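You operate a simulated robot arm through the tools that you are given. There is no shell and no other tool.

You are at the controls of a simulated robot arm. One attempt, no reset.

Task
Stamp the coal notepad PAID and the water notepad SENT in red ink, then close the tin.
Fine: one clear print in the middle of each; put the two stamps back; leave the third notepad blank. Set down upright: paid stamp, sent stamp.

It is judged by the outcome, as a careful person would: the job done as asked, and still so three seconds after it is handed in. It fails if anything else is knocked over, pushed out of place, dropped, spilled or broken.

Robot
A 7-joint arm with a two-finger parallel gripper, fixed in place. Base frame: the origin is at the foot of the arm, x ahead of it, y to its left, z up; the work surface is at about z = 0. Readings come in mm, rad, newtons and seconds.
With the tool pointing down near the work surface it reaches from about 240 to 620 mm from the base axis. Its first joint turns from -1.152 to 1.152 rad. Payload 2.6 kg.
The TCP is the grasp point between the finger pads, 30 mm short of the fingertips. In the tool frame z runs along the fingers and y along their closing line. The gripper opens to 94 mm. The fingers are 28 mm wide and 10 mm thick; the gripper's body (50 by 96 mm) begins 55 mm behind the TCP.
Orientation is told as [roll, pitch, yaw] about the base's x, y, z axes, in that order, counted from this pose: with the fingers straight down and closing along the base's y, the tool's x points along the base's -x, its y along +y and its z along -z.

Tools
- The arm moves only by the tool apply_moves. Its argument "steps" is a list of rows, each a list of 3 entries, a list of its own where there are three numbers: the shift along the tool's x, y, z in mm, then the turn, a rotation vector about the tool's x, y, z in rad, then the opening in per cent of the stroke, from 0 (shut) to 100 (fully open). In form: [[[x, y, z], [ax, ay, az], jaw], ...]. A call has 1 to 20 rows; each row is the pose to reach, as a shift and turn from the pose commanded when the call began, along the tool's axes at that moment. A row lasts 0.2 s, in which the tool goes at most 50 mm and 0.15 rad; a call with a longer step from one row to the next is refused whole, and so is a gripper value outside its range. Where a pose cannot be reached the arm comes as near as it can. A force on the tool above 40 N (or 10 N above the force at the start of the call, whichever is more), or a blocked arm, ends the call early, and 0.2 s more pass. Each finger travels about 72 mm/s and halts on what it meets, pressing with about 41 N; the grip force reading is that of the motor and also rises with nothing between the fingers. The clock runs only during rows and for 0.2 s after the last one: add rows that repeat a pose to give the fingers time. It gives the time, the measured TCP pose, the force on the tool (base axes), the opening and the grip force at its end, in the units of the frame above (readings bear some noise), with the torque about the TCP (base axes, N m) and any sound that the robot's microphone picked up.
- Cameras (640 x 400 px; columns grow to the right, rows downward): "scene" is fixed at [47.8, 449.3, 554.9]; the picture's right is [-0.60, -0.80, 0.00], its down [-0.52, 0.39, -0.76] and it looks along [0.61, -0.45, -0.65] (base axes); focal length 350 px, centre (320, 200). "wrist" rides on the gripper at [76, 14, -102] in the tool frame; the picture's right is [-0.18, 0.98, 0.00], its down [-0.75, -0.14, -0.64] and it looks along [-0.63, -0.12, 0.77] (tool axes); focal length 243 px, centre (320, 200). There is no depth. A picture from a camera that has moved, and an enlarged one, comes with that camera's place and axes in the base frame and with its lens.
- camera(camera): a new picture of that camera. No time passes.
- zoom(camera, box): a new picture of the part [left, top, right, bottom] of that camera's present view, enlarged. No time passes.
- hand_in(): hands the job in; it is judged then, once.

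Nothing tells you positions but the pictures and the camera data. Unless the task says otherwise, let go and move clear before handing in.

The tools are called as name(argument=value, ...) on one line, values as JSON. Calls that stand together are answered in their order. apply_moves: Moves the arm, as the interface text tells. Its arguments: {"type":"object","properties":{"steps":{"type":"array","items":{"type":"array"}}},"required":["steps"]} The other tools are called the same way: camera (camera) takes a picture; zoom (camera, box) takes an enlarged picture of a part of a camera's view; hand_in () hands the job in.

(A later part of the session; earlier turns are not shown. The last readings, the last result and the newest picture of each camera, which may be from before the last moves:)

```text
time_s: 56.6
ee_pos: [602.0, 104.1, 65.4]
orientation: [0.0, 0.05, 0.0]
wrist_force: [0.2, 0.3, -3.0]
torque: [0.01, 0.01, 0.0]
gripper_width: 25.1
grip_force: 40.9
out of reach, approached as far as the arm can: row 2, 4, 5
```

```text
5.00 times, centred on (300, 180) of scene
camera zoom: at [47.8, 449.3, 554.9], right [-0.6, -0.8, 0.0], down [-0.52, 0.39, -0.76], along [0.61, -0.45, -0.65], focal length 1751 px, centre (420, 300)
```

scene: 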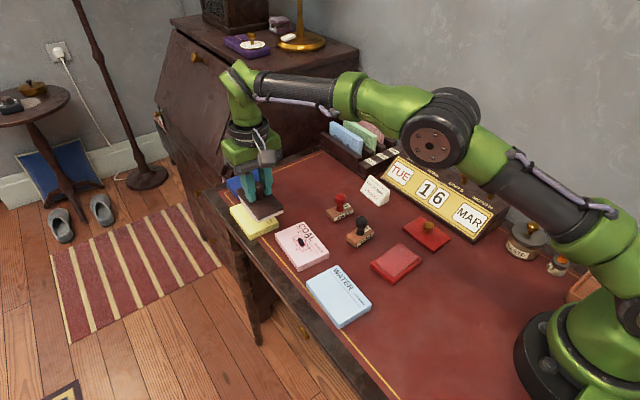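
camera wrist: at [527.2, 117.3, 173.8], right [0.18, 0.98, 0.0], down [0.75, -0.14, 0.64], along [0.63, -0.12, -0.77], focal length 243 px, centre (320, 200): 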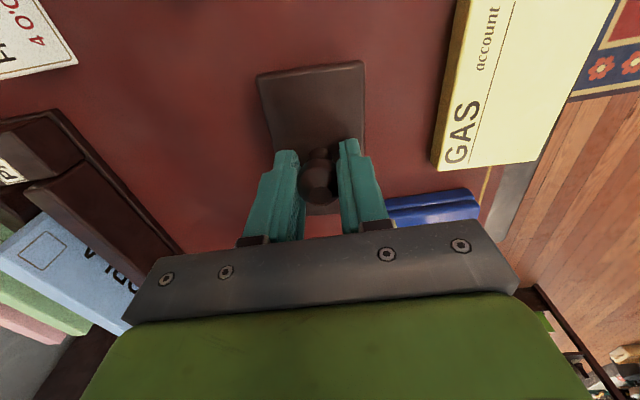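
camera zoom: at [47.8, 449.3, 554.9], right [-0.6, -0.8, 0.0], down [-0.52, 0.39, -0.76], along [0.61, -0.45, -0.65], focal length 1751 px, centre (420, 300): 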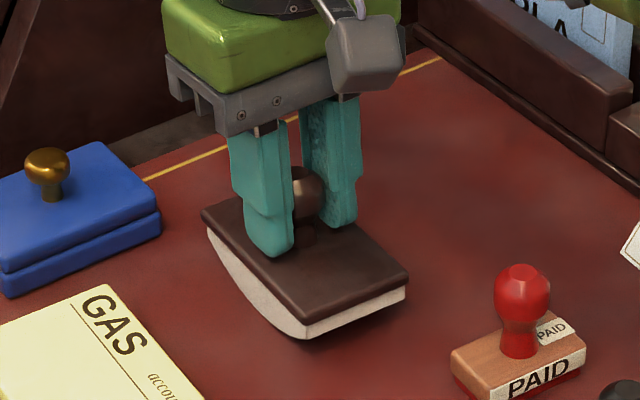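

The tilt pushed the arm to its reach limit. I'll check the elbow posture before doing anything else.

camera(camera="scene")

camera(camera="wrist")

```text
taken
```

scene: 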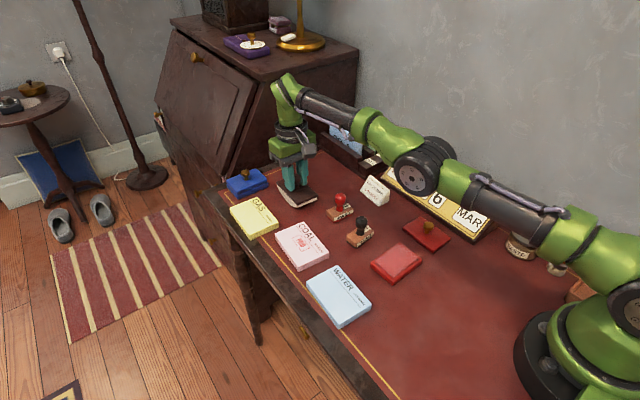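

```text
taken
camera wrist: at [530.3, 118.2, 171.8], right [0.18, 0.98, -0.01], down [0.78, -0.14, 0.6], along [0.59, -0.12, -0.8], focal length 243 px, centre (320, 200)
```

wrist: 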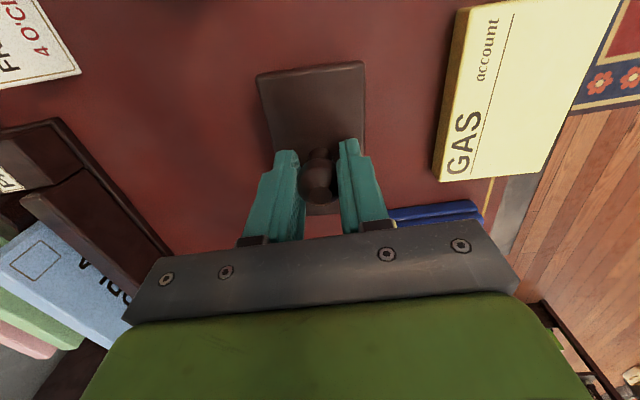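

The arm is just about straight. I'll take the tilt back out in tiny steps, easing inward, to come away from the limit.

apply_moves(steps=[[[0, 0, -2], [0, -0.01, 0], 0], [[0, 0, -3], [0, -0.02, 0], 0], [[0, 0, -4], [0, -0.03, 0], 0], [[0, 0, -4], [0, -0.04, 0], 0], [[0, 0, -4], [0, -0.05, 0], 0], [[0, 0, -4], [0, -0.05, 0], 0]])

camera(camera="scene")

```text
time_s: 58.0
ee_pos: [604.5, 103.0, 71.4]
orientation: [-0.001, -0.001, -0.001]
wrist_force: [0.1, 0.6, -1.4]
torque: [-0.01, 0.02, 0.0]
gripper_width: 24.6
grip_force: 40.9
```

```text
taken
```

scene: 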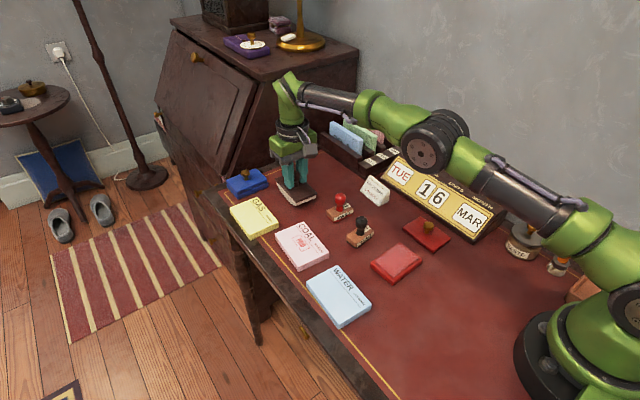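

Posture is good again. Now I'll look closely at how level the blotter hangs.

zoom(camera="scene", box=[260, 140, 340, 220])

zoom(camera="wrist", box=[250, 80, 390, 220])

```text
5.00 times, centred on (300, 180) of scene
camera zoom: at [47.8, 449.3, 554.9], right [-0.6, -0.8, 0.0], down [-0.52, 0.39, -0.76], along [0.61, -0.45, -0.65], focal length 1751 px, centre (420, 300)
```

zoom: 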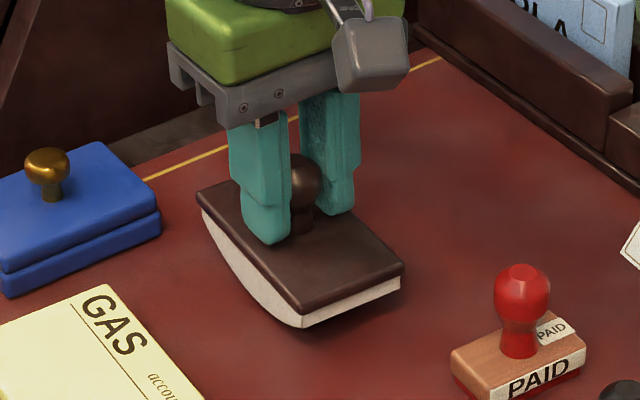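

```text
2.86 times, centred on (320, 150) of wrist
camera zoom: at [527.8, 117.2, 173.0], right [0.18, 0.98, 0.0], down [0.75, -0.14, 0.64], along [0.63, -0.12, -0.77], focal length 693 px, centre (320, 343)
```

zoom: 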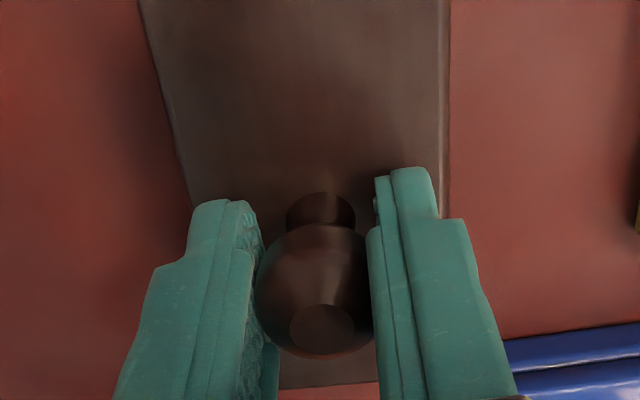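

It's slightly nose-down, about 0.05 rad, and will roll level once released. I'm setting it down 3 mm nearer so it rocks back onto its original spot.

apply_moves(steps=[[[1.6, 0, 1], [0, 0, 0], 0], [[3.2, 0, 3], [0, 0, 0], 0], [[3.2, 0, 4.5], [0, 0, 0], 0], [[3.2, 0, 5.2], [0, 0, 0], 0], [[3.2, 0, 5.2], [0, 0, 0], 0]])

zoom(camera="scene", box=[260, 140, 340, 220])

```text
time_s: 59.2
ee_pos: [602.1, 102.5, 66.2]
orientation: [0.0, 0.001, -0.001]
wrist_force: [-2.7, 0.3, 2.8]
torque: [0.1, 0.11, 0.02]
gripper_width: 24.9
grip_force: 41.4
```

```text
5.00 times, centred on (300, 180) of scene
camera zoom: at [47.7, 449.3, 555.0], right [-0.6, -0.8, 0.0], down [-0.52, 0.39, -0.76], along [0.61, -0.45, -0.65], focal length 1751 px, centre (420, 300)
```

zoom: 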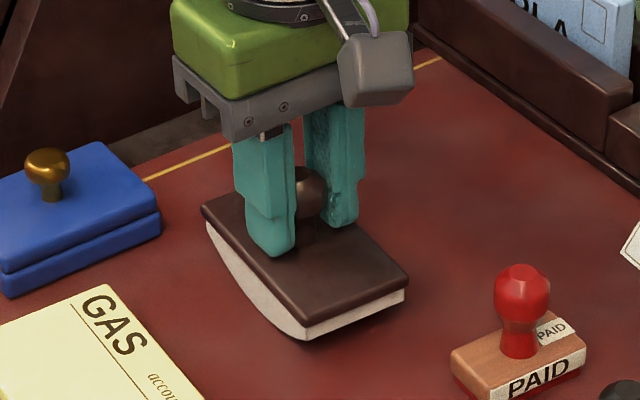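

It's resting on the desk now. I'm opening the fingers gently.

apply_moves(steps=[[[0, 0, 0], [0, 0, 0], 27], [[0, 0, 0], [0, 0, 0], 30], [[0, 0, 0], [0, 0, 0], 36], [[0, 0, 0], [0, 0, 0], 44], [[0, 0, 0], [0, 0, 0], 52], [[0, 0, 0], [0, 0, 0], 54], [[0, 0, 0], [0, 0, 0], 54]])

zoom(camera="scene", box=[260, 140, 340, 220])

zoom(camera="wrist", box=[250, 80, 390, 220])

```text
time_s: 60.8
ee_pos: [600.5, 101.8, 66.0]
orientation: [0.0, 0.001, 0.0]
wrist_force: [0.1, -0.2, 0.3]
torque: [0.0, -0.02, -0.03]
gripper_width: 50.8
grip_force: 0.1
```

```text
5.00 times, centred on (300, 180) of scene
camera zoom: at [47.8, 449.3, 554.9], right [-0.6, -0.8, 0.0], down [-0.52, 0.39, -0.76], along [0.61, -0.45, -0.65], focal length 1751 px, centre (420, 300)
```

zoom: 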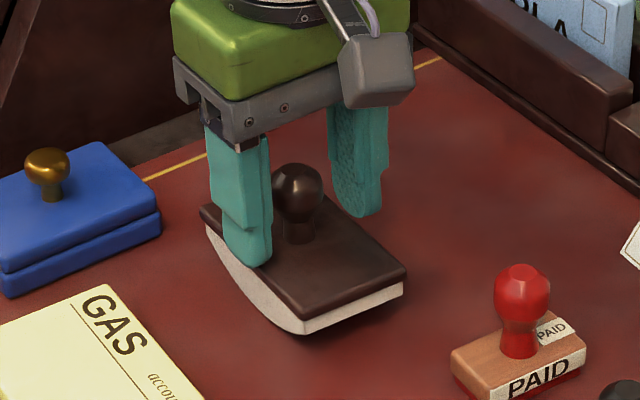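

```text
2.86 times, centred on (320, 150) of wrist
camera zoom: at [524.4, 117.0, 167.5], right [0.18, 0.98, 0.0], down [0.75, -0.14, 0.64], along [0.63, -0.12, -0.77], focal length 693 px, centre (320, 343)
```

zoom: 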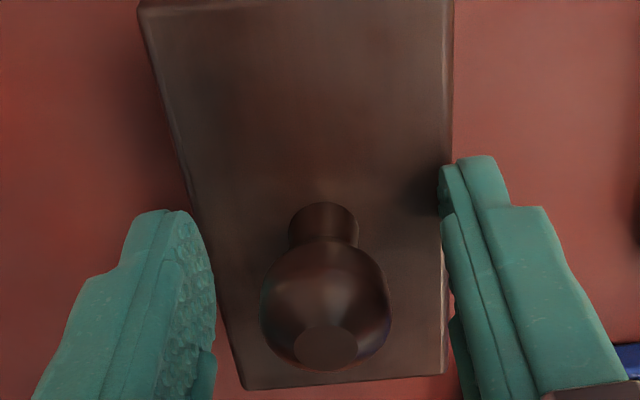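

The blotter is back, level and within a millimetre or two of where it stood. Now I'm rising carefully inward and heading over to the SENT stamp, turning to yaw +45°.

apply_moves(steps=[[[0, 0, -12], [0, 0, 0], 54], [[0, 0, -30], [0, 0, 0], 54], [[8, -1, -40], [0, 0, 0], 54], [[35, -5, -56], [0, 0, 0], 54], [[70, -10, -72], [0, 0, -0.13], 54], [[105, -15, -74], [0, 0, -0.26], 54], [[138, -19, -74], [0, 0, -0.39], 54], [[166, -23, -74], [0, 0, -0.52], 54], [[188, -26, -74], [0, 0, -0.65], 52], [[196.5, -27, -74], [0, 0, -0.785], 50], [[196.5, -27, -74], [0, 0, -0.785], 50]])

camera(camera="wrist")

zoom(camera="wrist", box=[250, 60, 390, 200])

camera(camera="scene")

```text
time_s: 63.2
ee_pos: [404.5, 76.0, 139.3]
orientation: [0.001, 0.001, 0.787]
wrist_force: [-0.1, 0.3, -0.1]
torque: [0.01, -0.02, -0.01]
gripper_width: 47.1
grip_force: 0.1
```

```text
taken
camera wrist: at [339.9, 32.2, 241.5], right [-0.57, 0.82, 0.0], down [0.63, 0.43, 0.64], along [0.53, 0.36, -0.77], focal length 243 px, centre (320, 200)
```

wrist: 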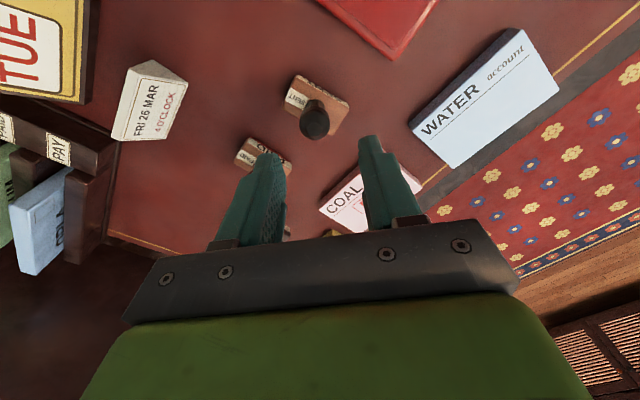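

```text
2.86 times, centred on (320, 130) of wrist
camera zoom: at [339.9, 32.2, 241.5], right [-0.57, 0.82, 0.0], down [0.63, 0.43, 0.64], along [0.53, 0.36, -0.77], focal length 693 px, centre (320, 400)
```

zoom: 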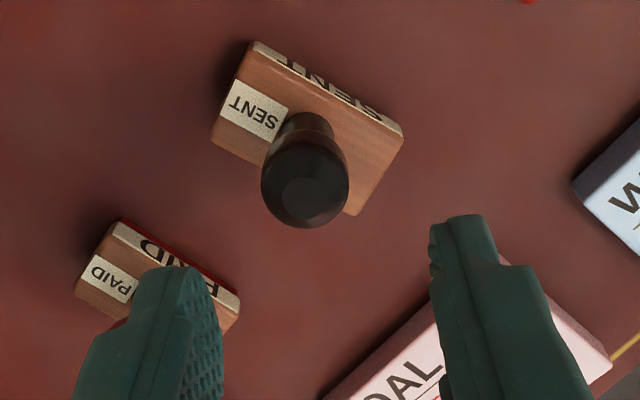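

```text
taken
```

scene: 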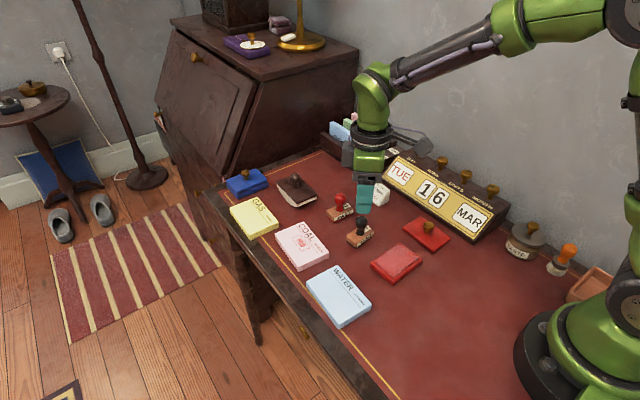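

SENT is just below, everything else is undisturbed, and the elbow is up. I'll zoom in for precise alignment.

zoom(camera="wrist", box=[285, 65, 355, 145])

```text
5.00 times, centred on (320, 105) of wrist
camera zoom: at [339.9, 32.2, 241.5], right [-0.57, 0.82, 0.0], down [0.63, 0.43, 0.64], along [0.53, 0.36, -0.77], focal length 1213 px, centre (320, 675)
```

zoom: 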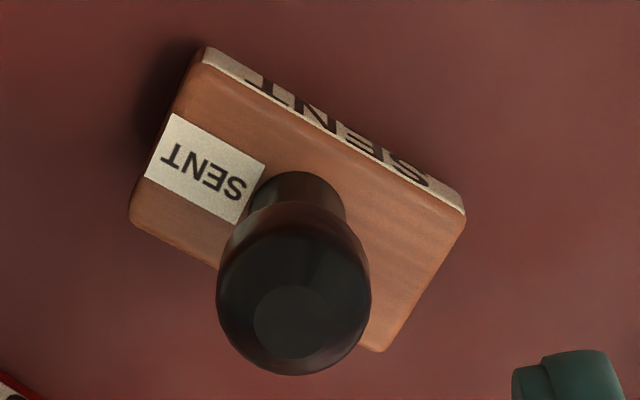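

SENT's knob is about 4 mm off to one side. I'm correcting that and coming partway down to verify.

apply_moves(steps=[[[1.3, -3.8, 10], [0, 0, 0], 50], [[1.3, -3.8, 25], [0, 0, 0], 50], [[1.3, -3.8, 35], [0, 0, 0], 50], [[1.3, -3.8, 35], [0, 0, 0], 50]])

zoom(camera="wrist", box=[270, 90, 370, 190])

```text
time_s: 64.2
ee_pos: [407.0, 72.0, 103.6]
orientation: [0.001, -0.001, 0.786]
wrist_force: [0.1, -0.6, 0.6]
torque: [-0.02, -0.01, 0.0]
gripper_width: 47.0
grip_force: 0.1
```

```text
4.00 times, centred on (320, 140) of wrist
camera zoom: at [342.0, 28.5, 206.1], right [-0.56, 0.83, 0.0], down [0.63, 0.43, 0.64], along [0.53, 0.36, -0.77], focal length 970 px, centre (320, 440)
```

zoom: 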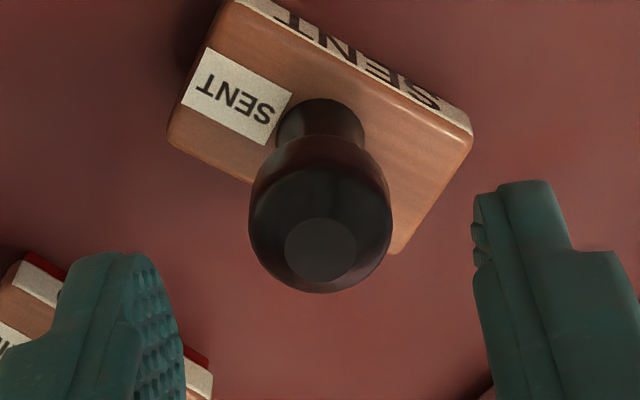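

Centred now. I'm going down to the knob and closing.

apply_moves(steps=[[[1, 0, 12], [0, 0, 0], 50], [[1, 0, 26], [0, 0, 0], 50], [[1, 0, 39], [0, 0, 0], 50], [[1, 0, 47], [0, 0, 0], 50], [[1, 0, 49.3], [0, 0, 0], 50], [[1, 0, 49.3], [0, 0, 0], 50]])

zoom(camera="wrist", box=[240, 80, 400, 240])

zoom(camera="scene", box=[320, 180, 400, 260])

```text
time_s: 65.6
ee_pos: [406.6, 72.1, 55.2]
orientation: [0.0, 0.0, 0.786]
wrist_force: [0.2, -0.3, 0.1]
torque: [0.0, -0.03, 0.0]
gripper_width: 46.9
grip_force: 0.1
```

```text
2.50 times, centred on (320, 160) of wrist
camera zoom: at [341.1, 27.6, 157.3], right [-0.56, 0.83, 0.0], down [0.63, 0.43, 0.64], along [0.53, 0.36, -0.77], focal length 606 px, centre (320, 300)
```

zoom: 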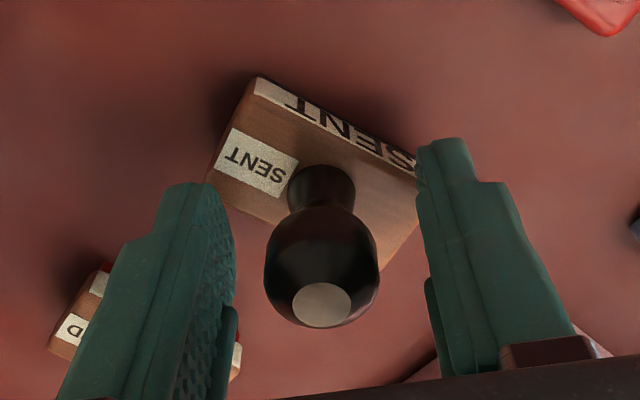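

```text
5.00 times, centred on (360, 220) of scene
camera zoom: at [47.8, 449.3, 554.9], right [-0.6, -0.8, 0.0], down [-0.52, 0.39, -0.76], along [0.61, -0.45, -0.65], focal length 1751 px, centre (120, 100)
```

zoom: 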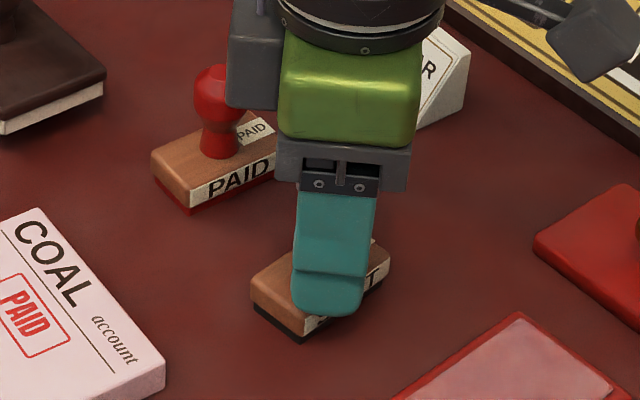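

Aligned the same as it was for PAID, and COAL's PAID print looks clean. Closing on the SENT knob.

apply_moves(steps=[[[0, 0.3, 0.5], [0, 0, 0], 35], [[0, 0.3, 0.5], [0, 0, 0], 20], [[0, 0.3, 0.5], [0, 0, 0], 10], [[0, 0.3, 0.5], [0, 0, 0], 0], [[0, 0.3, 0.5], [0, 0, 0], 0]])

zoom(camera="wrist", box=[240, 80, 400, 240])

```text
time_s: 66.8
ee_pos: [405.5, 71.2, 55.1]
orientation: [0.001, -0.001, 0.786]
wrist_force: [0.9, -0.3, 0.8]
torque: [-0.01, -0.03, 0.05]
gripper_width: 23.4
grip_force: 41.3
```

```text
2.50 times, centred on (320, 160) of wrist
camera zoom: at [341.2, 27.9, 157.1], right [-0.56, 0.83, 0.0], down [0.63, 0.43, 0.64], along [0.53, 0.36, -0.77], focal length 606 px, centre (320, 300)
```

zoom: 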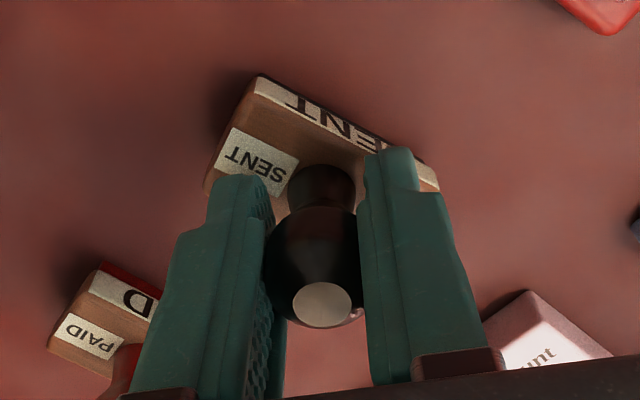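

SENT is held. I'm lifting it and carrying it to just above the red pad.

apply_moves(steps=[[[0, 0, -8], [0, 0, 0], 0], [[0, 0, -30], [0, 0, 0], 0], [[0, 0, -60], [0, 0, 0], 0], [[0, 0, -85], [0, 0, 0], 0], [[10, 8, -85], [0, 0, 0], 0], [[32, 27, -85], [0, 0, 0], 0], [[56, 47, -85], [0, 0, 0], 0], [[70, 59, -85], [0, 0, 0], 0], [[74.1, 62.7, -85], [0, 0, 0], 0], [[74.1, 62.7, -70], [0, 0, 0], 0], [[74.1, 62.7, -45], [0, 0, 0], 0], [[74.1, 62.7, -28], [0, 0, 0], 0], [[74.1, 62.7, -25], [0, 0, 0], 0], [[74.1, 62.7, -25], [0, 0, 0], 0]])

zoom(camera="scene", box=[350, 205, 450, 295])

zoom(camera="wrist", box=[230, 60, 410, 220])

```text
time_s: 69.8
ee_pos: [308.2, 63.2, 79.5]
orientation: [-0.001, -0.001, 0.783]
wrist_force: [0.2, 0.0, -1.6]
torque: [-0.01, -0.03, -0.05]
gripper_width: 23.5
grip_force: 40.8
```

```text
4.44 times, centred on (400, 250) of scene
camera zoom: at [47.8, 449.3, 554.9], right [-0.6, -0.8, 0.0], down [-0.52, 0.39, -0.76], along [0.61, -0.45, -0.65], focal length 1557 px, centre (-36, -22)
```

zoom: 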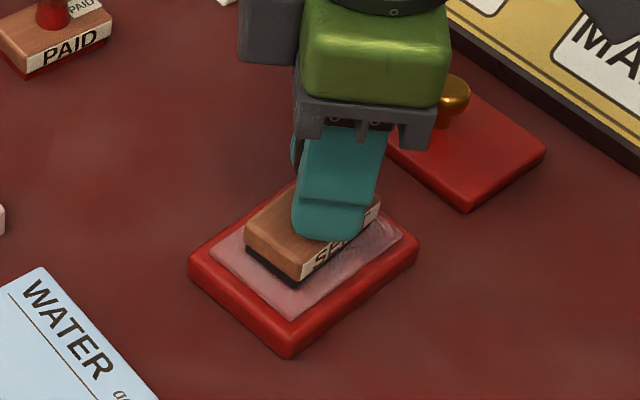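

```text
2.50 times, centred on (320, 140) of wrist
camera zoom: at [243.8, 19.7, 181.3], right [-0.56, 0.83, 0.0], down [0.63, 0.43, 0.64], along [0.53, 0.36, -0.77], focal length 606 px, centre (320, 350)
```

zoom: 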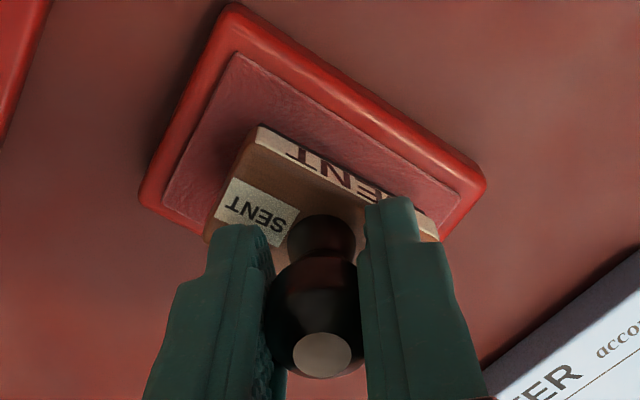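

It's well over the pad. I'm pressing slowly and more gently this time.

apply_moves(steps=[[[0, 0, 2], [0, 0, 0], 0], [[0, 0, 4], [0, 0, 0], 0], [[0, 0, 5], [0, 0, 0], 0], [[0, 0, 5.5], [0, 0, 0], 0], [[0, 0, 5.5], [0, 0, 0], 0]])

zoom(camera="scene", box=[370, 220, 430, 280])

```text
time_s: 71.0
ee_pos: [308.8, 63.9, 74.5]
orientation: [0.0, 0.0, 0.784]
wrist_force: [-5.0, -2.7, 13.7]
torque: [-0.13, 0.27, -0.02]
gripper_width: 23.3
grip_force: 40.3
```

```text
6.67 times, centred on (400, 250) of scene
camera zoom: at [47.7, 449.3, 555.0], right [-0.6, -0.8, 0.0], down [-0.52, 0.39, -0.76], along [0.61, -0.45, -0.65], focal length 2335 px, centre (-213, -133)
```

zoom: 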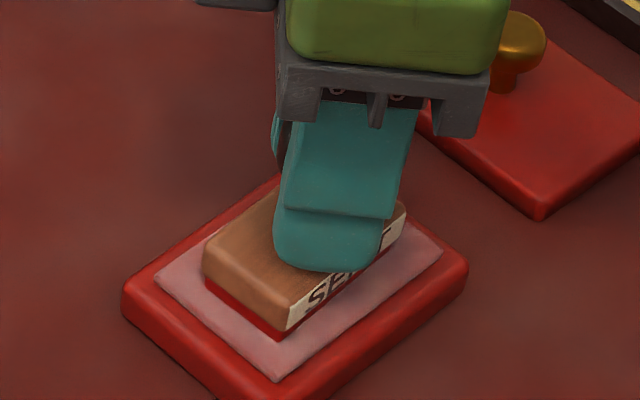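

It's inked at about 14 N and the face is red. I'm lifting and carrying it to above WATER, turning it to match that notepad's text.

apply_moves(steps=[[[0, 0, -5], [0, 0, 0], 0], [[0, 0, -20], [0, 0, 0], 0], [[0, 0, -45], [0, 0, 0], 0], [[-2, 2, -70], [0, 0, 0.137], 0], [[-12, 10, -70], [0, 0, 0.274], 0], [[-24, 20, -70], [0, 0, 0.411], 0], [[-36, 30, -70], [0, 0, 0.548], 0], [[-48, 40, -70], [0, 0, 0.685], 0], [[-60, 50, -70], [0, 0, 0.822], 0], [[-72, 60, -70], [0, 0, 0.959], 0], [[-83, 69, -70], [0, 0, 1.096], 0], [[-93, 78, -70], [0, 0, 1.233], 0], [[-102, 85, -70], [0, 0, 1.37], 0], [[-107, 89, -70], [0, 0, 1.507], 0], [[-108.1, 90.3, -70], [0, 0, 1.645], 0], [[-108.1, 90.3, -70], [0, 0, 1.645], 0]])

camera(camera="wrist")

zoom(camera="wrist", box=[220, 0, 420, 220])

zoom(camera="scene", box=[270, 190, 410, 340])

```text
time_s: 74.4
ee_pos: [321.6, 205.2, 144.5]
orientation: [0.0, -0.001, -0.863]
wrist_force: [-0.2, 0.1, -0.9]
torque: [0.03, 0.0, -0.02]
gripper_width: 23.4
grip_force: 41.0
```

```text
taken
camera wrist: at [282.8, 271.3, 246.5], right [0.87, 0.5, 0.0], down [0.38, -0.66, 0.64], along [0.32, -0.56, -0.77], focal length 243 px, centre (320, 200)
```

wrist: 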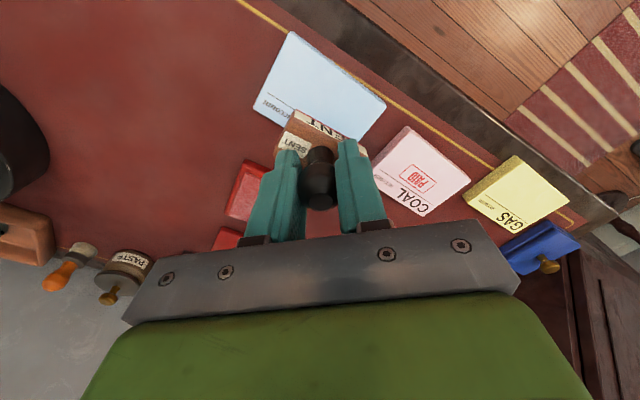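

```text
1.82 times, centred on (320, 110) of wrist
camera zoom: at [282.8, 271.3, 246.5], right [0.87, 0.5, 0.0], down [0.38, -0.66, 0.64], along [0.32, -0.56, -0.77], focal length 441 px, centre (320, 364)
```

zoom: 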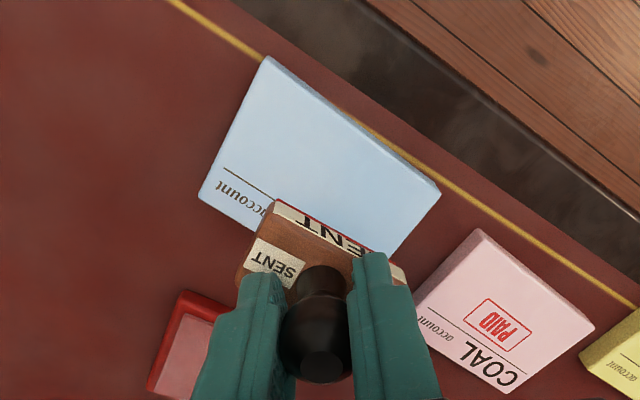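

```text
2.67 times, centred on (340, 265) of scene
camera zoom: at [47.8, 449.3, 554.9], right [-0.6, -0.8, 0.0], down [-0.52, 0.39, -0.76], along [0.61, -0.45, -0.65], focal length 934 px, centre (267, 27)
```

zoom: 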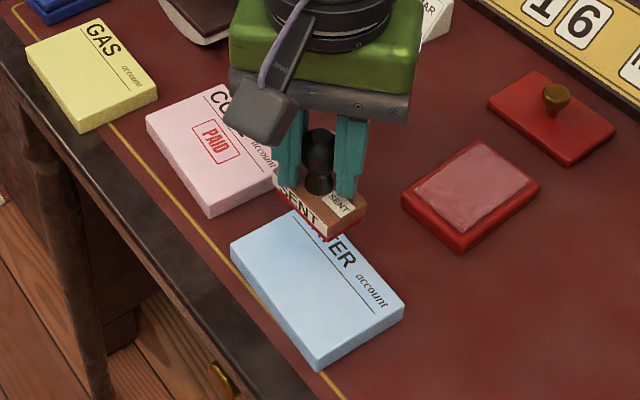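

It's over WATER with the label reading the right way. I'll measure the notepad's edges against the stamp precisely.

zoom(camera="wrist", box=[240, 20, 400, 140])

zoom(camera="wrist", box=[270, 90, 370, 165])

zoom(camera="wrist", box=[360, 110, 480, 220])

```text
3.33 times, centred on (320, 80) of wrist
camera zoom: at [282.8, 271.3, 246.5], right [0.87, 0.5, 0.0], down [0.38, -0.66, 0.64], along [0.32, -0.56, -0.77], focal length 809 px, centre (320, 600)
```

zoom: 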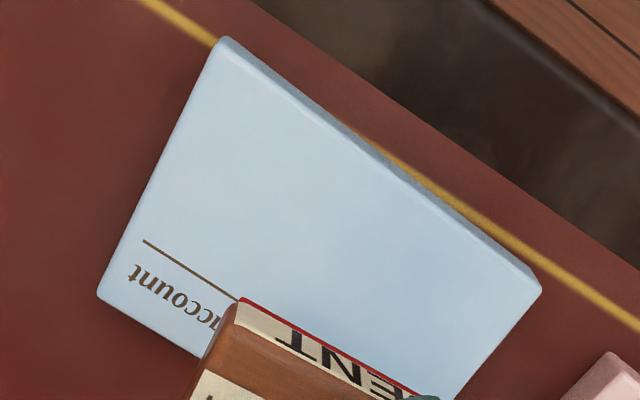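

```text
5.33 times, centred on (320, 128) of wrist
camera zoom: at [282.8, 271.3, 246.5], right [0.87, 0.5, 0.0], down [0.38, -0.66, 0.64], along [0.32, -0.56, -0.77], focal length 1294 px, centre (320, 587)
```

zoom: 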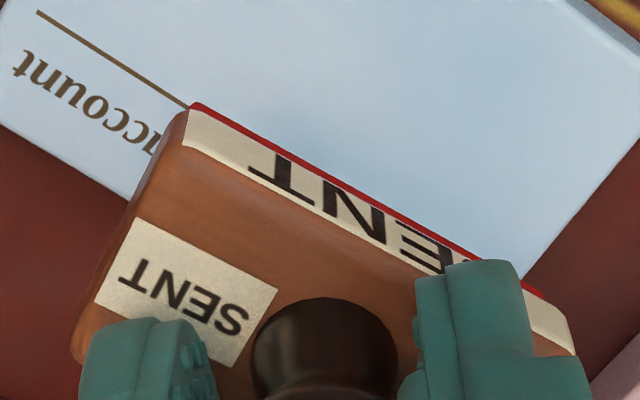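

```text
3.64 times, centred on (420, 165) of wrist
camera zoom: at [282.8, 271.3, 246.5], right [0.87, 0.5, 0.0], down [0.38, -0.66, 0.64], along [0.32, -0.56, -0.77], focal length 882 px, centre (-44, 327)
```

zoom: 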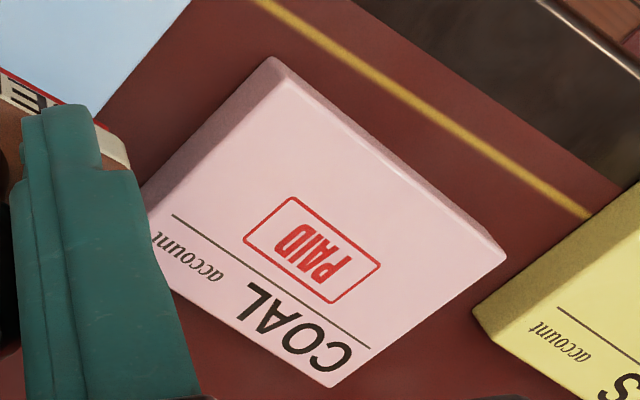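

The stamp is about 0.07 rad short of aligned and about 1 mm off. I'm fixing both in the air while lowering to a few mm above the paper.

apply_moves(steps=[[[1.4, -0.1, 5], [0, 0, 0.073], 0], [[1.4, -0.1, 25], [0, 0, 0.073], 0], [[1.4, -0.1, 48], [0, 0, 0.073], 0], [[1.4, -0.1, 62], [0, 0, 0.073], 0], [[1.4, -0.1, 67], [0, 0, 0.073], 0], [[1.4, -0.1, 68], [0, 0, 0.073], 0], [[1.4, -0.1, 68], [0, 0, 0.073], 0]])

zoom(camera="scene", box=[290, 240, 390, 340])

zoom(camera="wrist", box=[220, 40, 420, 220])

```text
time_s: 76.0
ee_pos: [319.9, 204.3, 77.0]
orientation: [-0.001, 0.0, -0.932]
wrist_force: [1.1, 0.1, -0.5]
torque: [0.02, -0.01, 0.01]
gripper_width: 23.3
grip_force: 41.5
```

```text
4.00 times, centred on (340, 290) of scene
camera zoom: at [47.8, 449.3, 554.9], right [-0.6, -0.8, 0.0], down [-0.52, 0.39, -0.76], along [0.61, -0.45, -0.65], focal length 1401 px, centre (240, -160)
```

zoom: 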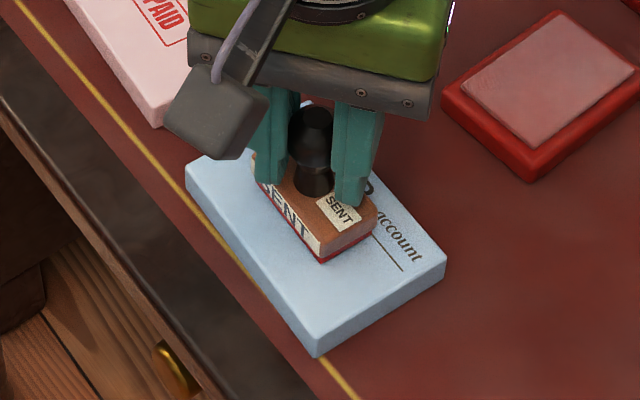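

```text
2.22 times, centred on (320, 130) of wrist
camera zoom: at [286.2, 274.6, 178.2], right [0.9, 0.44, 0.0], down [0.34, -0.69, 0.64], along [0.28, -0.58, -0.77], focal length 539 px, centre (320, 356)
```

zoom: 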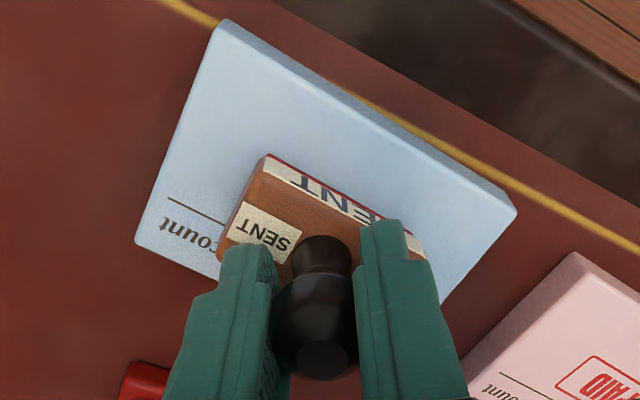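

Aligned and centred. I'm lowering gently to touch.

apply_moves(steps=[[[0, 0, 2], [0, 0, 0], 0], [[0, 0, 3.5], [0, 0, 0], 0], [[0, 0, 4.5], [0, 0, 0], 0], [[0, 0, 4.5], [0, 0, 0], 0]])

```text
time_s: 77.0
ee_pos: [321.6, 204.8, 72.9]
orientation: [0.002, 0.0, -0.933]
wrist_force: [-2.5, -4.1, 16.9]
torque: [-0.24, 0.12, 0.0]
gripper_width: 23.5
grip_force: 40.7
```

It's pressed at about 17 N, a good firm touch. I'm lifting straight up and inspecting the print.

apply_moves(steps=[[[0, 0, 0.2], [0, 0, 0], 0], [[0, 0, -5], [0, 0, 0], 0], [[0, 0, -18], [0, 0, 0], 0], [[0, 0, -40], [0, 0, 0], 0], [[0, 0, -72], [0, 0, 0], 0], [[0, 0, -72], [0, 0, 0], 0]])

zoom(camera="scene", box=[290, 240, 390, 340])

zoom(camera="wrist", box=[220, 0, 420, 180])

```text
time_s: 78.4
ee_pos: [320.8, 204.7, 144.0]
orientation: [-0.001, 0.0, -0.935]
wrist_force: [-0.1, -0.1, -0.5]
torque: [-0.01, -0.01, 0.0]
gripper_width: 23.3
grip_force: 41.1
```

```text
4.00 times, centred on (340, 290) of scene
camera zoom: at [47.8, 449.3, 554.9], right [-0.6, -0.8, 0.0], down [-0.52, 0.39, -0.76], along [0.61, -0.45, -0.65], focal length 1401 px, centre (240, -160)
```

zoom: 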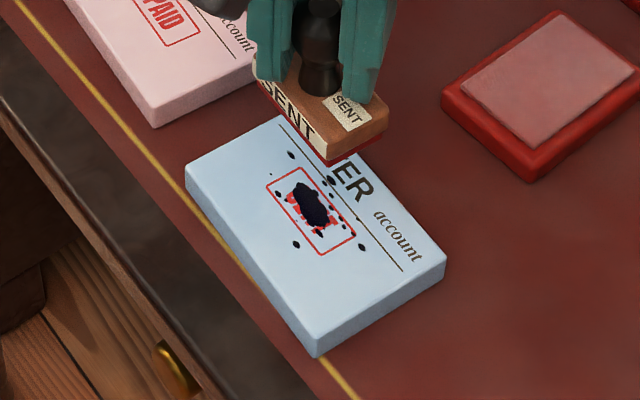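

```text
2.22 times, centred on (320, 90) of wrist
camera zoom: at [286.6, 274.2, 245.8], right [0.9, 0.44, 0.0], down [0.34, -0.69, 0.64], along [0.28, -0.58, -0.77], focal length 539 px, centre (320, 444)
```

zoom: 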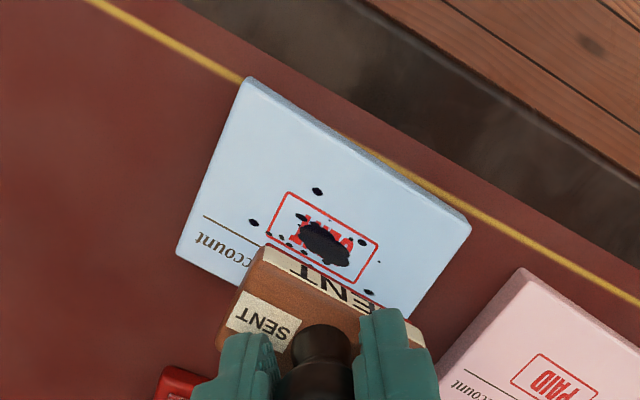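

The same blot appears on WATER, so each fresh print evidently needs blotting. I'll put the SENT stamp back first, reversing my moves, and then fetch the blotter again.

apply_moves(steps=[[[-6, -0.4, 0], [0, 0, -0.132], 0], [[-18, -1.2, 0], [0, 0, -0.264], 0], [[-32, -2.2, 0], [0, 0, -0.396], 0], [[-46, -3.2, 0], [0, 0, -0.529], 0], [[-60, -4.1, 0], [0, 0, -0.661], 0], [[-74, -5.1, 0], [0, 0, -0.793], 0], [[-88, -6.1, 0], [0, 0, -0.925], 0], [[-102, -7, 0], [0, 0, -1.057], 0], [[-116, -8, 0], [0, 0, -1.189], 0], [[-130, -9, 0], [0, 0, -1.322], 0], [[-144, -10, 0], [0, 0, -1.454], 0], [[-154, -10.7, 0], [0, 0, -1.586], 0], [[-157.7, -10.9, 0], [0, 0, -1.718], 0], [[-157.7, -10.9, 10], [0, 0, -1.718], 0], [[-157.7, -10.9, 35], [0, 0, -1.718], 0], [[-157.7, -10.9, 60], [0, 0, -1.718], 0], [[-157.7, -10.9, 76], [0, 0, -1.718], 0], [[-157.7, -10.9, 84], [0, 0, -1.718], 0], [[-157.7, -10.9, 86.5], [0, 0, -1.718], 0], [[-157.7, -10.9, 86.5], [0, 0, -1.718], 0]])

zoom(camera="wrist", box=[240, 80, 400, 240])

zoom(camera="scene", box=[320, 180, 400, 260])

```text
time_s: 82.6
ee_pos: [404.9, 70.9, 58.3]
orientation: [0.0, 0.002, 0.785]
wrist_force: [-0.6, 0.3, 0.1]
torque: [-0.01, -0.01, -0.02]
gripper_width: 23.6
grip_force: 41.1
```

```text
2.50 times, centred on (320, 160) of wrist
camera zoom: at [341.2, 28.1, 159.5], right [-0.56, 0.83, 0.0], down [0.63, 0.43, 0.64], along [0.53, 0.36, -0.77], focal length 606 px, centre (320, 300)
```

zoom: 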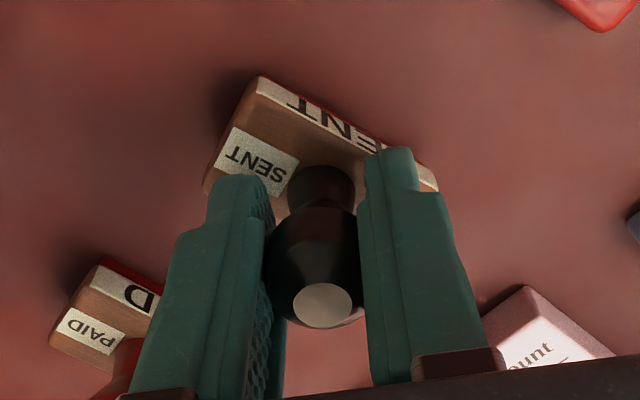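

```text
5.00 times, centred on (360, 220) of scene
camera zoom: at [47.8, 449.3, 554.9], right [-0.6, -0.8, 0.0], down [-0.52, 0.39, -0.76], along [0.61, -0.45, -0.65], focal length 1751 px, centre (120, 100)
```

zoom: 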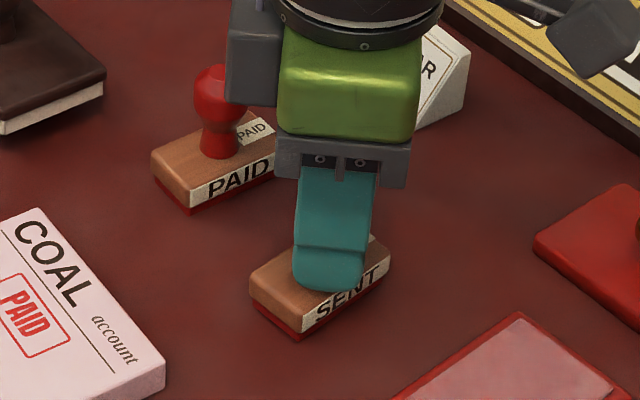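

SENT is back over its own spot. I'm lowering the last 2 mm and releasing it.

apply_moves(steps=[[[0, 0, 1], [0, 0, 0], 0], [[0, 0, 2.1], [0, 0, 0], 0], [[0, 0, 2.1], [0, 0, 0], 0], [[0, 0, 2.1], [0, 0, 0], 20], [[0, 0, 2.1], [0, 0, 0], 35], [[0, 0, 2.1], [0, 0, 0], 50], [[0, 0, 2.1], [0, 0, 0], 50]])

zoom(camera="scene", box=[320, 180, 400, 260])

zoom(camera="wrist", box=[240, 80, 400, 240])

```text
time_s: 84.2
ee_pos: [405.2, 72.4, 55.5]
orientation: [0.002, 0.001, 0.785]
wrist_force: [-0.3, 0.0, 0.4]
torque: [-0.01, 0.03, -0.01]
gripper_width: 47.0
grip_force: 0.0
```

```text
5.00 times, centred on (360, 220) of scene
camera zoom: at [47.8, 449.3, 554.9], right [-0.6, -0.8, 0.0], down [-0.52, 0.39, -0.76], along [0.61, -0.45, -0.65], focal length 1751 px, centre (120, 100)
```

zoom: 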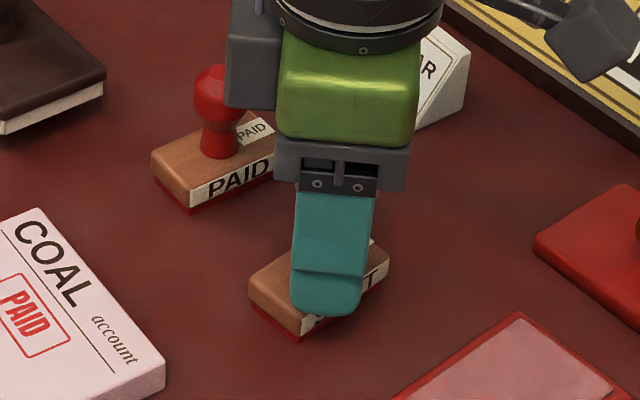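

```text
2.50 times, centred on (320, 160) of wrist
camera zoom: at [341.5, 28.1, 157.4], right [-0.56, 0.83, 0.0], down [0.63, 0.43, 0.64], along [0.53, 0.36, -0.77], focal length 606 px, centre (320, 300)
```

zoom: 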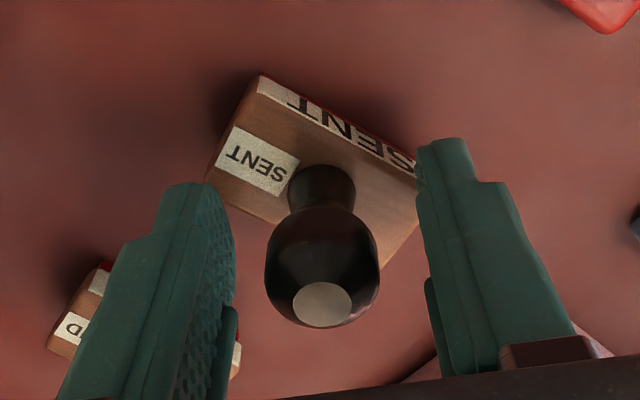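

SENT stands upright in its place. Now I'm going back up and over towards the blotter.

apply_moves(steps=[[[0, 0, -15], [0, 0, 0], 50], [[0, 0, -45], [0, 0, 0], 50], [[0, 0, -80], [0, 0, 0], 52], [[-15, -10, -82], [0, 0, 0.1], 54], [[-40, -27, -82], [0, 0, 0.23], 54], [[-66, -44, -82], [0, 0, 0.36], 54], [[-92, -62, -82], [0, 0, 0.49], 54], [[-114, -77, -82], [0, 0, 0.62], 54], [[-128, -86, -82], [0, 0, 0.75], 54], [[-130.5, -88.3, -82], [0, 0, 0.785], 54], [[-130.5, -88.3, -82], [0, 0, 0.785], 54]])

camera(camera="wrist")

zoom(camera="wrist", box=[250, 80, 390, 220])

camera(camera="scene")

```text
time_s: 86.6
ee_pos: [559.8, 101.9, 137.0]
orientation: [-0.001, -0.002, -0.001]
wrist_force: [0.0, 0.0, -0.3]
torque: [0.02, -0.01, 0.0]
gripper_width: 50.7
grip_force: 0.1
```

```text
taken
camera wrist: at [483.8, 116.0, 239.2], right [0.19, 0.98, 0.0], down [0.75, -0.14, 0.64], along [0.63, -0.12, -0.77], focal length 243 px, centre (320, 200)
```

wrist: 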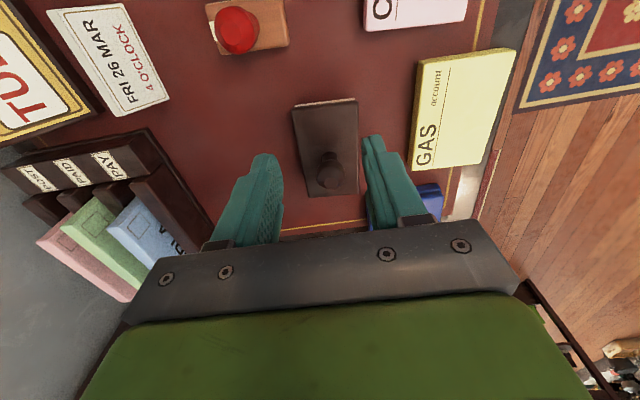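

```text
2.86 times, centred on (320, 150) of wrist
camera zoom: at [483.8, 116.0, 239.2], right [0.19, 0.98, 0.0], down [0.75, -0.14, 0.64], along [0.63, -0.12, -0.77], focal length 693 px, centre (320, 343)
```

zoom: 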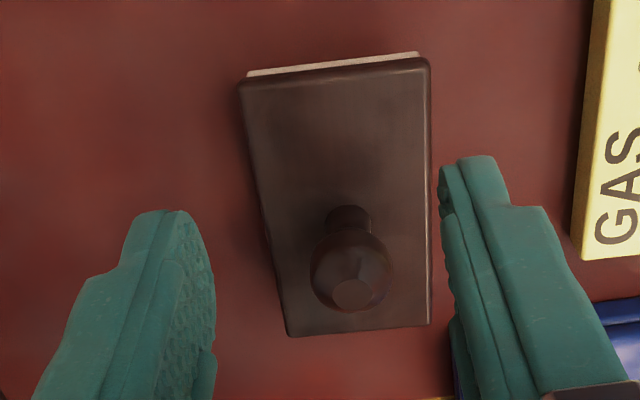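

```text
taken
```

scene: 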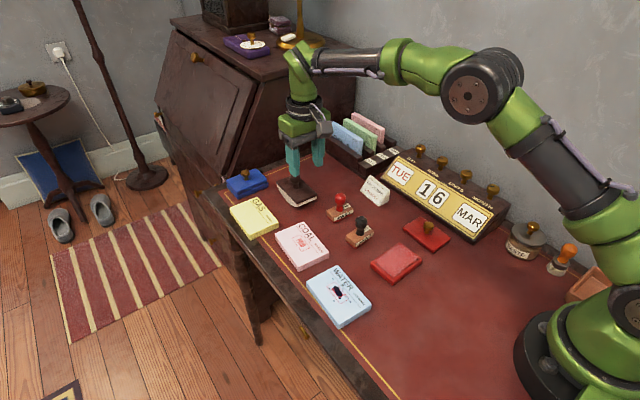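

The blotter stands where I left it. I'm approaching its knob low and straight.

apply_moves(steps=[[[-12, 0.2, 10], [0, 0, 0], 54], [[-26, 0.4, 22], [0, 0, 0], 54], [[-38, 0.5, 32], [0, 0, 0], 54], [[-43.6, 0.6, 42], [0, 0, 0], 54], [[-43.6, 0.6, 51], [0, 0, 0], 54], [[-43.6, 0.6, 51], [0, 0, 0], 54]])

zoom(camera="wrist", box=[250, 80, 390, 220])

zoom(camera="scene", box=[260, 140, 340, 220])

```text
time_s: 88.0
ee_pos: [603.8, 102.0, 86.8]
orientation: [0.001, -0.002, 0.0]
wrist_force: [0.2, -0.4, 1.7]
torque: [0.02, 0.05, -0.02]
gripper_width: 50.6
grip_force: 0.0
```

```text
2.86 times, centred on (320, 150) of wrist
camera zoom: at [527.3, 116.3, 188.1], right [0.18, 0.98, 0.0], down [0.75, -0.14, 0.64], along [0.63, -0.12, -0.77], focal length 693 px, centre (320, 343)
```

zoom: 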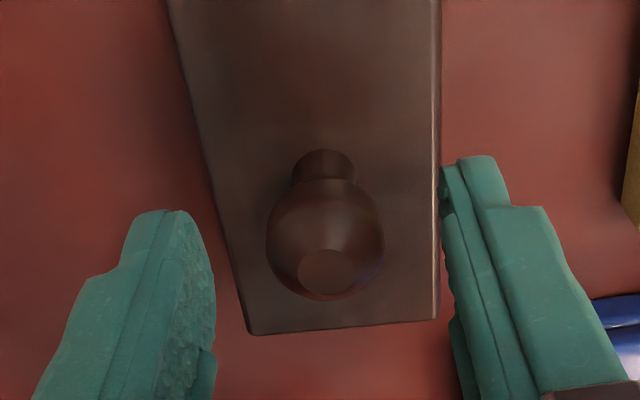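

```text
5.00 times, centred on (300, 180) of scene
camera zoom: at [47.8, 449.3, 554.9], right [-0.6, -0.8, 0.0], down [-0.52, 0.39, -0.76], along [0.61, -0.45, -0.65], focal length 1751 px, centre (420, 300)
```

zoom: 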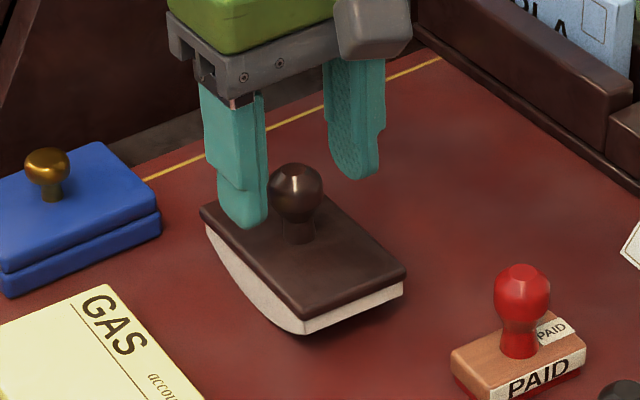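

Slight offsets of 1–1.5 mm. I'm correcting, going down, and closing.

apply_moves(steps=[[[-1.3, 1.2, 7], [0, 0, 0], 54], [[-1.3, 1.2, 14], [0, 0, 0], 54], [[-1.3, 1.2, 20.5], [0, 0, 0], 54], [[-1.3, 1.2, 20.5], [0, 0, 0], 45], [[-1.3, 1.2, 20.5], [0, 0, 0], 35], [[-1.3, 1.2, 20.5], [0, 0, 0], 25], [[-1.3, 1.2, 20.5], [0, 0, 0], 5], [[-1.3, 1.2, 20.5], [0, 0, 0], 0], [[-1.3, 1.2, 20.5], [0, 0, 0], 0]])

zoom(camera="wrist", box=[250, 80, 390, 220])

zoom(camera="scene", box=[260, 140, 340, 220])

```text
time_s: 90.0
ee_pos: [604.7, 102.6, 65.5]
orientation: [0.0, 0.0, 0.0]
wrist_force: [0.1, -0.1, 0.0]
torque: [0.0, -0.01, 0.01]
gripper_width: 25.0
grip_force: 40.4
```

```text
2.86 times, centred on (320, 150) of wrist
camera zoom: at [528.6, 117.4, 167.9], right [0.18, 0.98, 0.0], down [0.75, -0.14, 0.64], along [0.63, -0.12, -0.77], focal length 693 px, centre (320, 343)
```

zoom: 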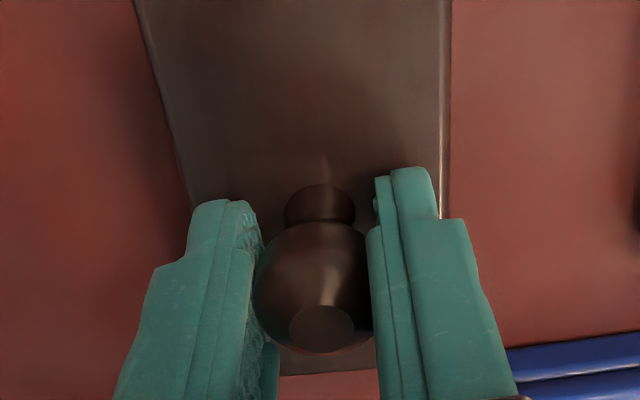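

```text
5.00 times, centred on (300, 180) of scene
camera zoom: at [47.8, 449.3, 554.9], right [-0.6, -0.8, 0.0], down [-0.52, 0.39, -0.76], along [0.61, -0.45, -0.65], focal length 1751 px, centre (420, 300)
```

zoom: 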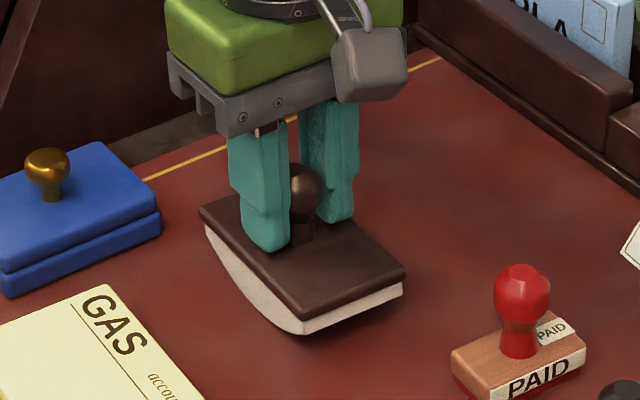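

It's held firmly again. I'm carrying it low and inward first, then over to WATER.

apply_moves(steps=[[[0, 0, -8], [0, 0, 0], 0], [[0, 0, -22], [0, 0, 0], 0], [[10, 8, -30], [0, 0, 0], 0], [[34, 26, -36], [0, 0, 0], 0], [[60, 46, -45], [0, 0, 0], 0], [[90, 62, -55], [0, 0, 0], 0], [[125, 76, -60], [0, 0, 0], 0], [[160, 88, -60], [0, 0, 0], 0], [[200, 96, -60], [0, 0, 0], 0], [[240, 100, -60], [0, 0, 0], 0], [[268, 101.5, -60], [0, 0, 0], 0], [[283.1, 101.7, -60], [0, 0, 0], 0], [[283.1, 101.7, -60], [0, 0, 0], 0]])

camera(camera="scene")

zoom(camera="scene", box=[280, 220, 400, 340])

```text
time_s: 92.8
ee_pos: [321.4, 206.2, 126.0]
orientation: [0.001, 0.0, 0.0]
wrist_force: [0.6, 0.4, -2.7]
torque: [0.0, 0.01, 0.0]
gripper_width: 24.9
grip_force: 40.6
```

```text
taken
```

scene: 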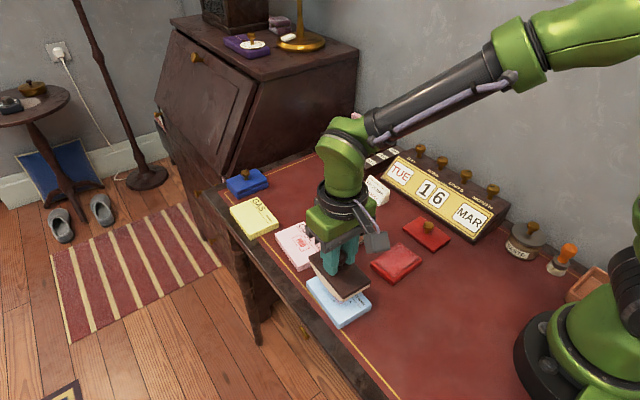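

```text
3.33 times, centred on (340, 280) of scene
camera zoom: at [47.8, 449.3, 554.9], right [-0.6, -0.8, 0.0], down [-0.52, 0.39, -0.76], along [0.61, -0.45, -0.65], focal length 1168 px, centre (253, -67)
```

zoom: 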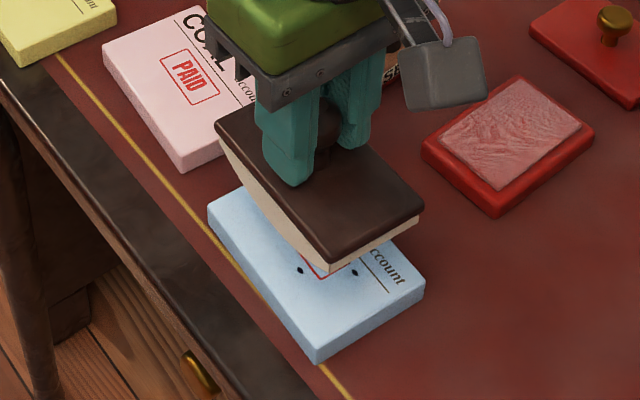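

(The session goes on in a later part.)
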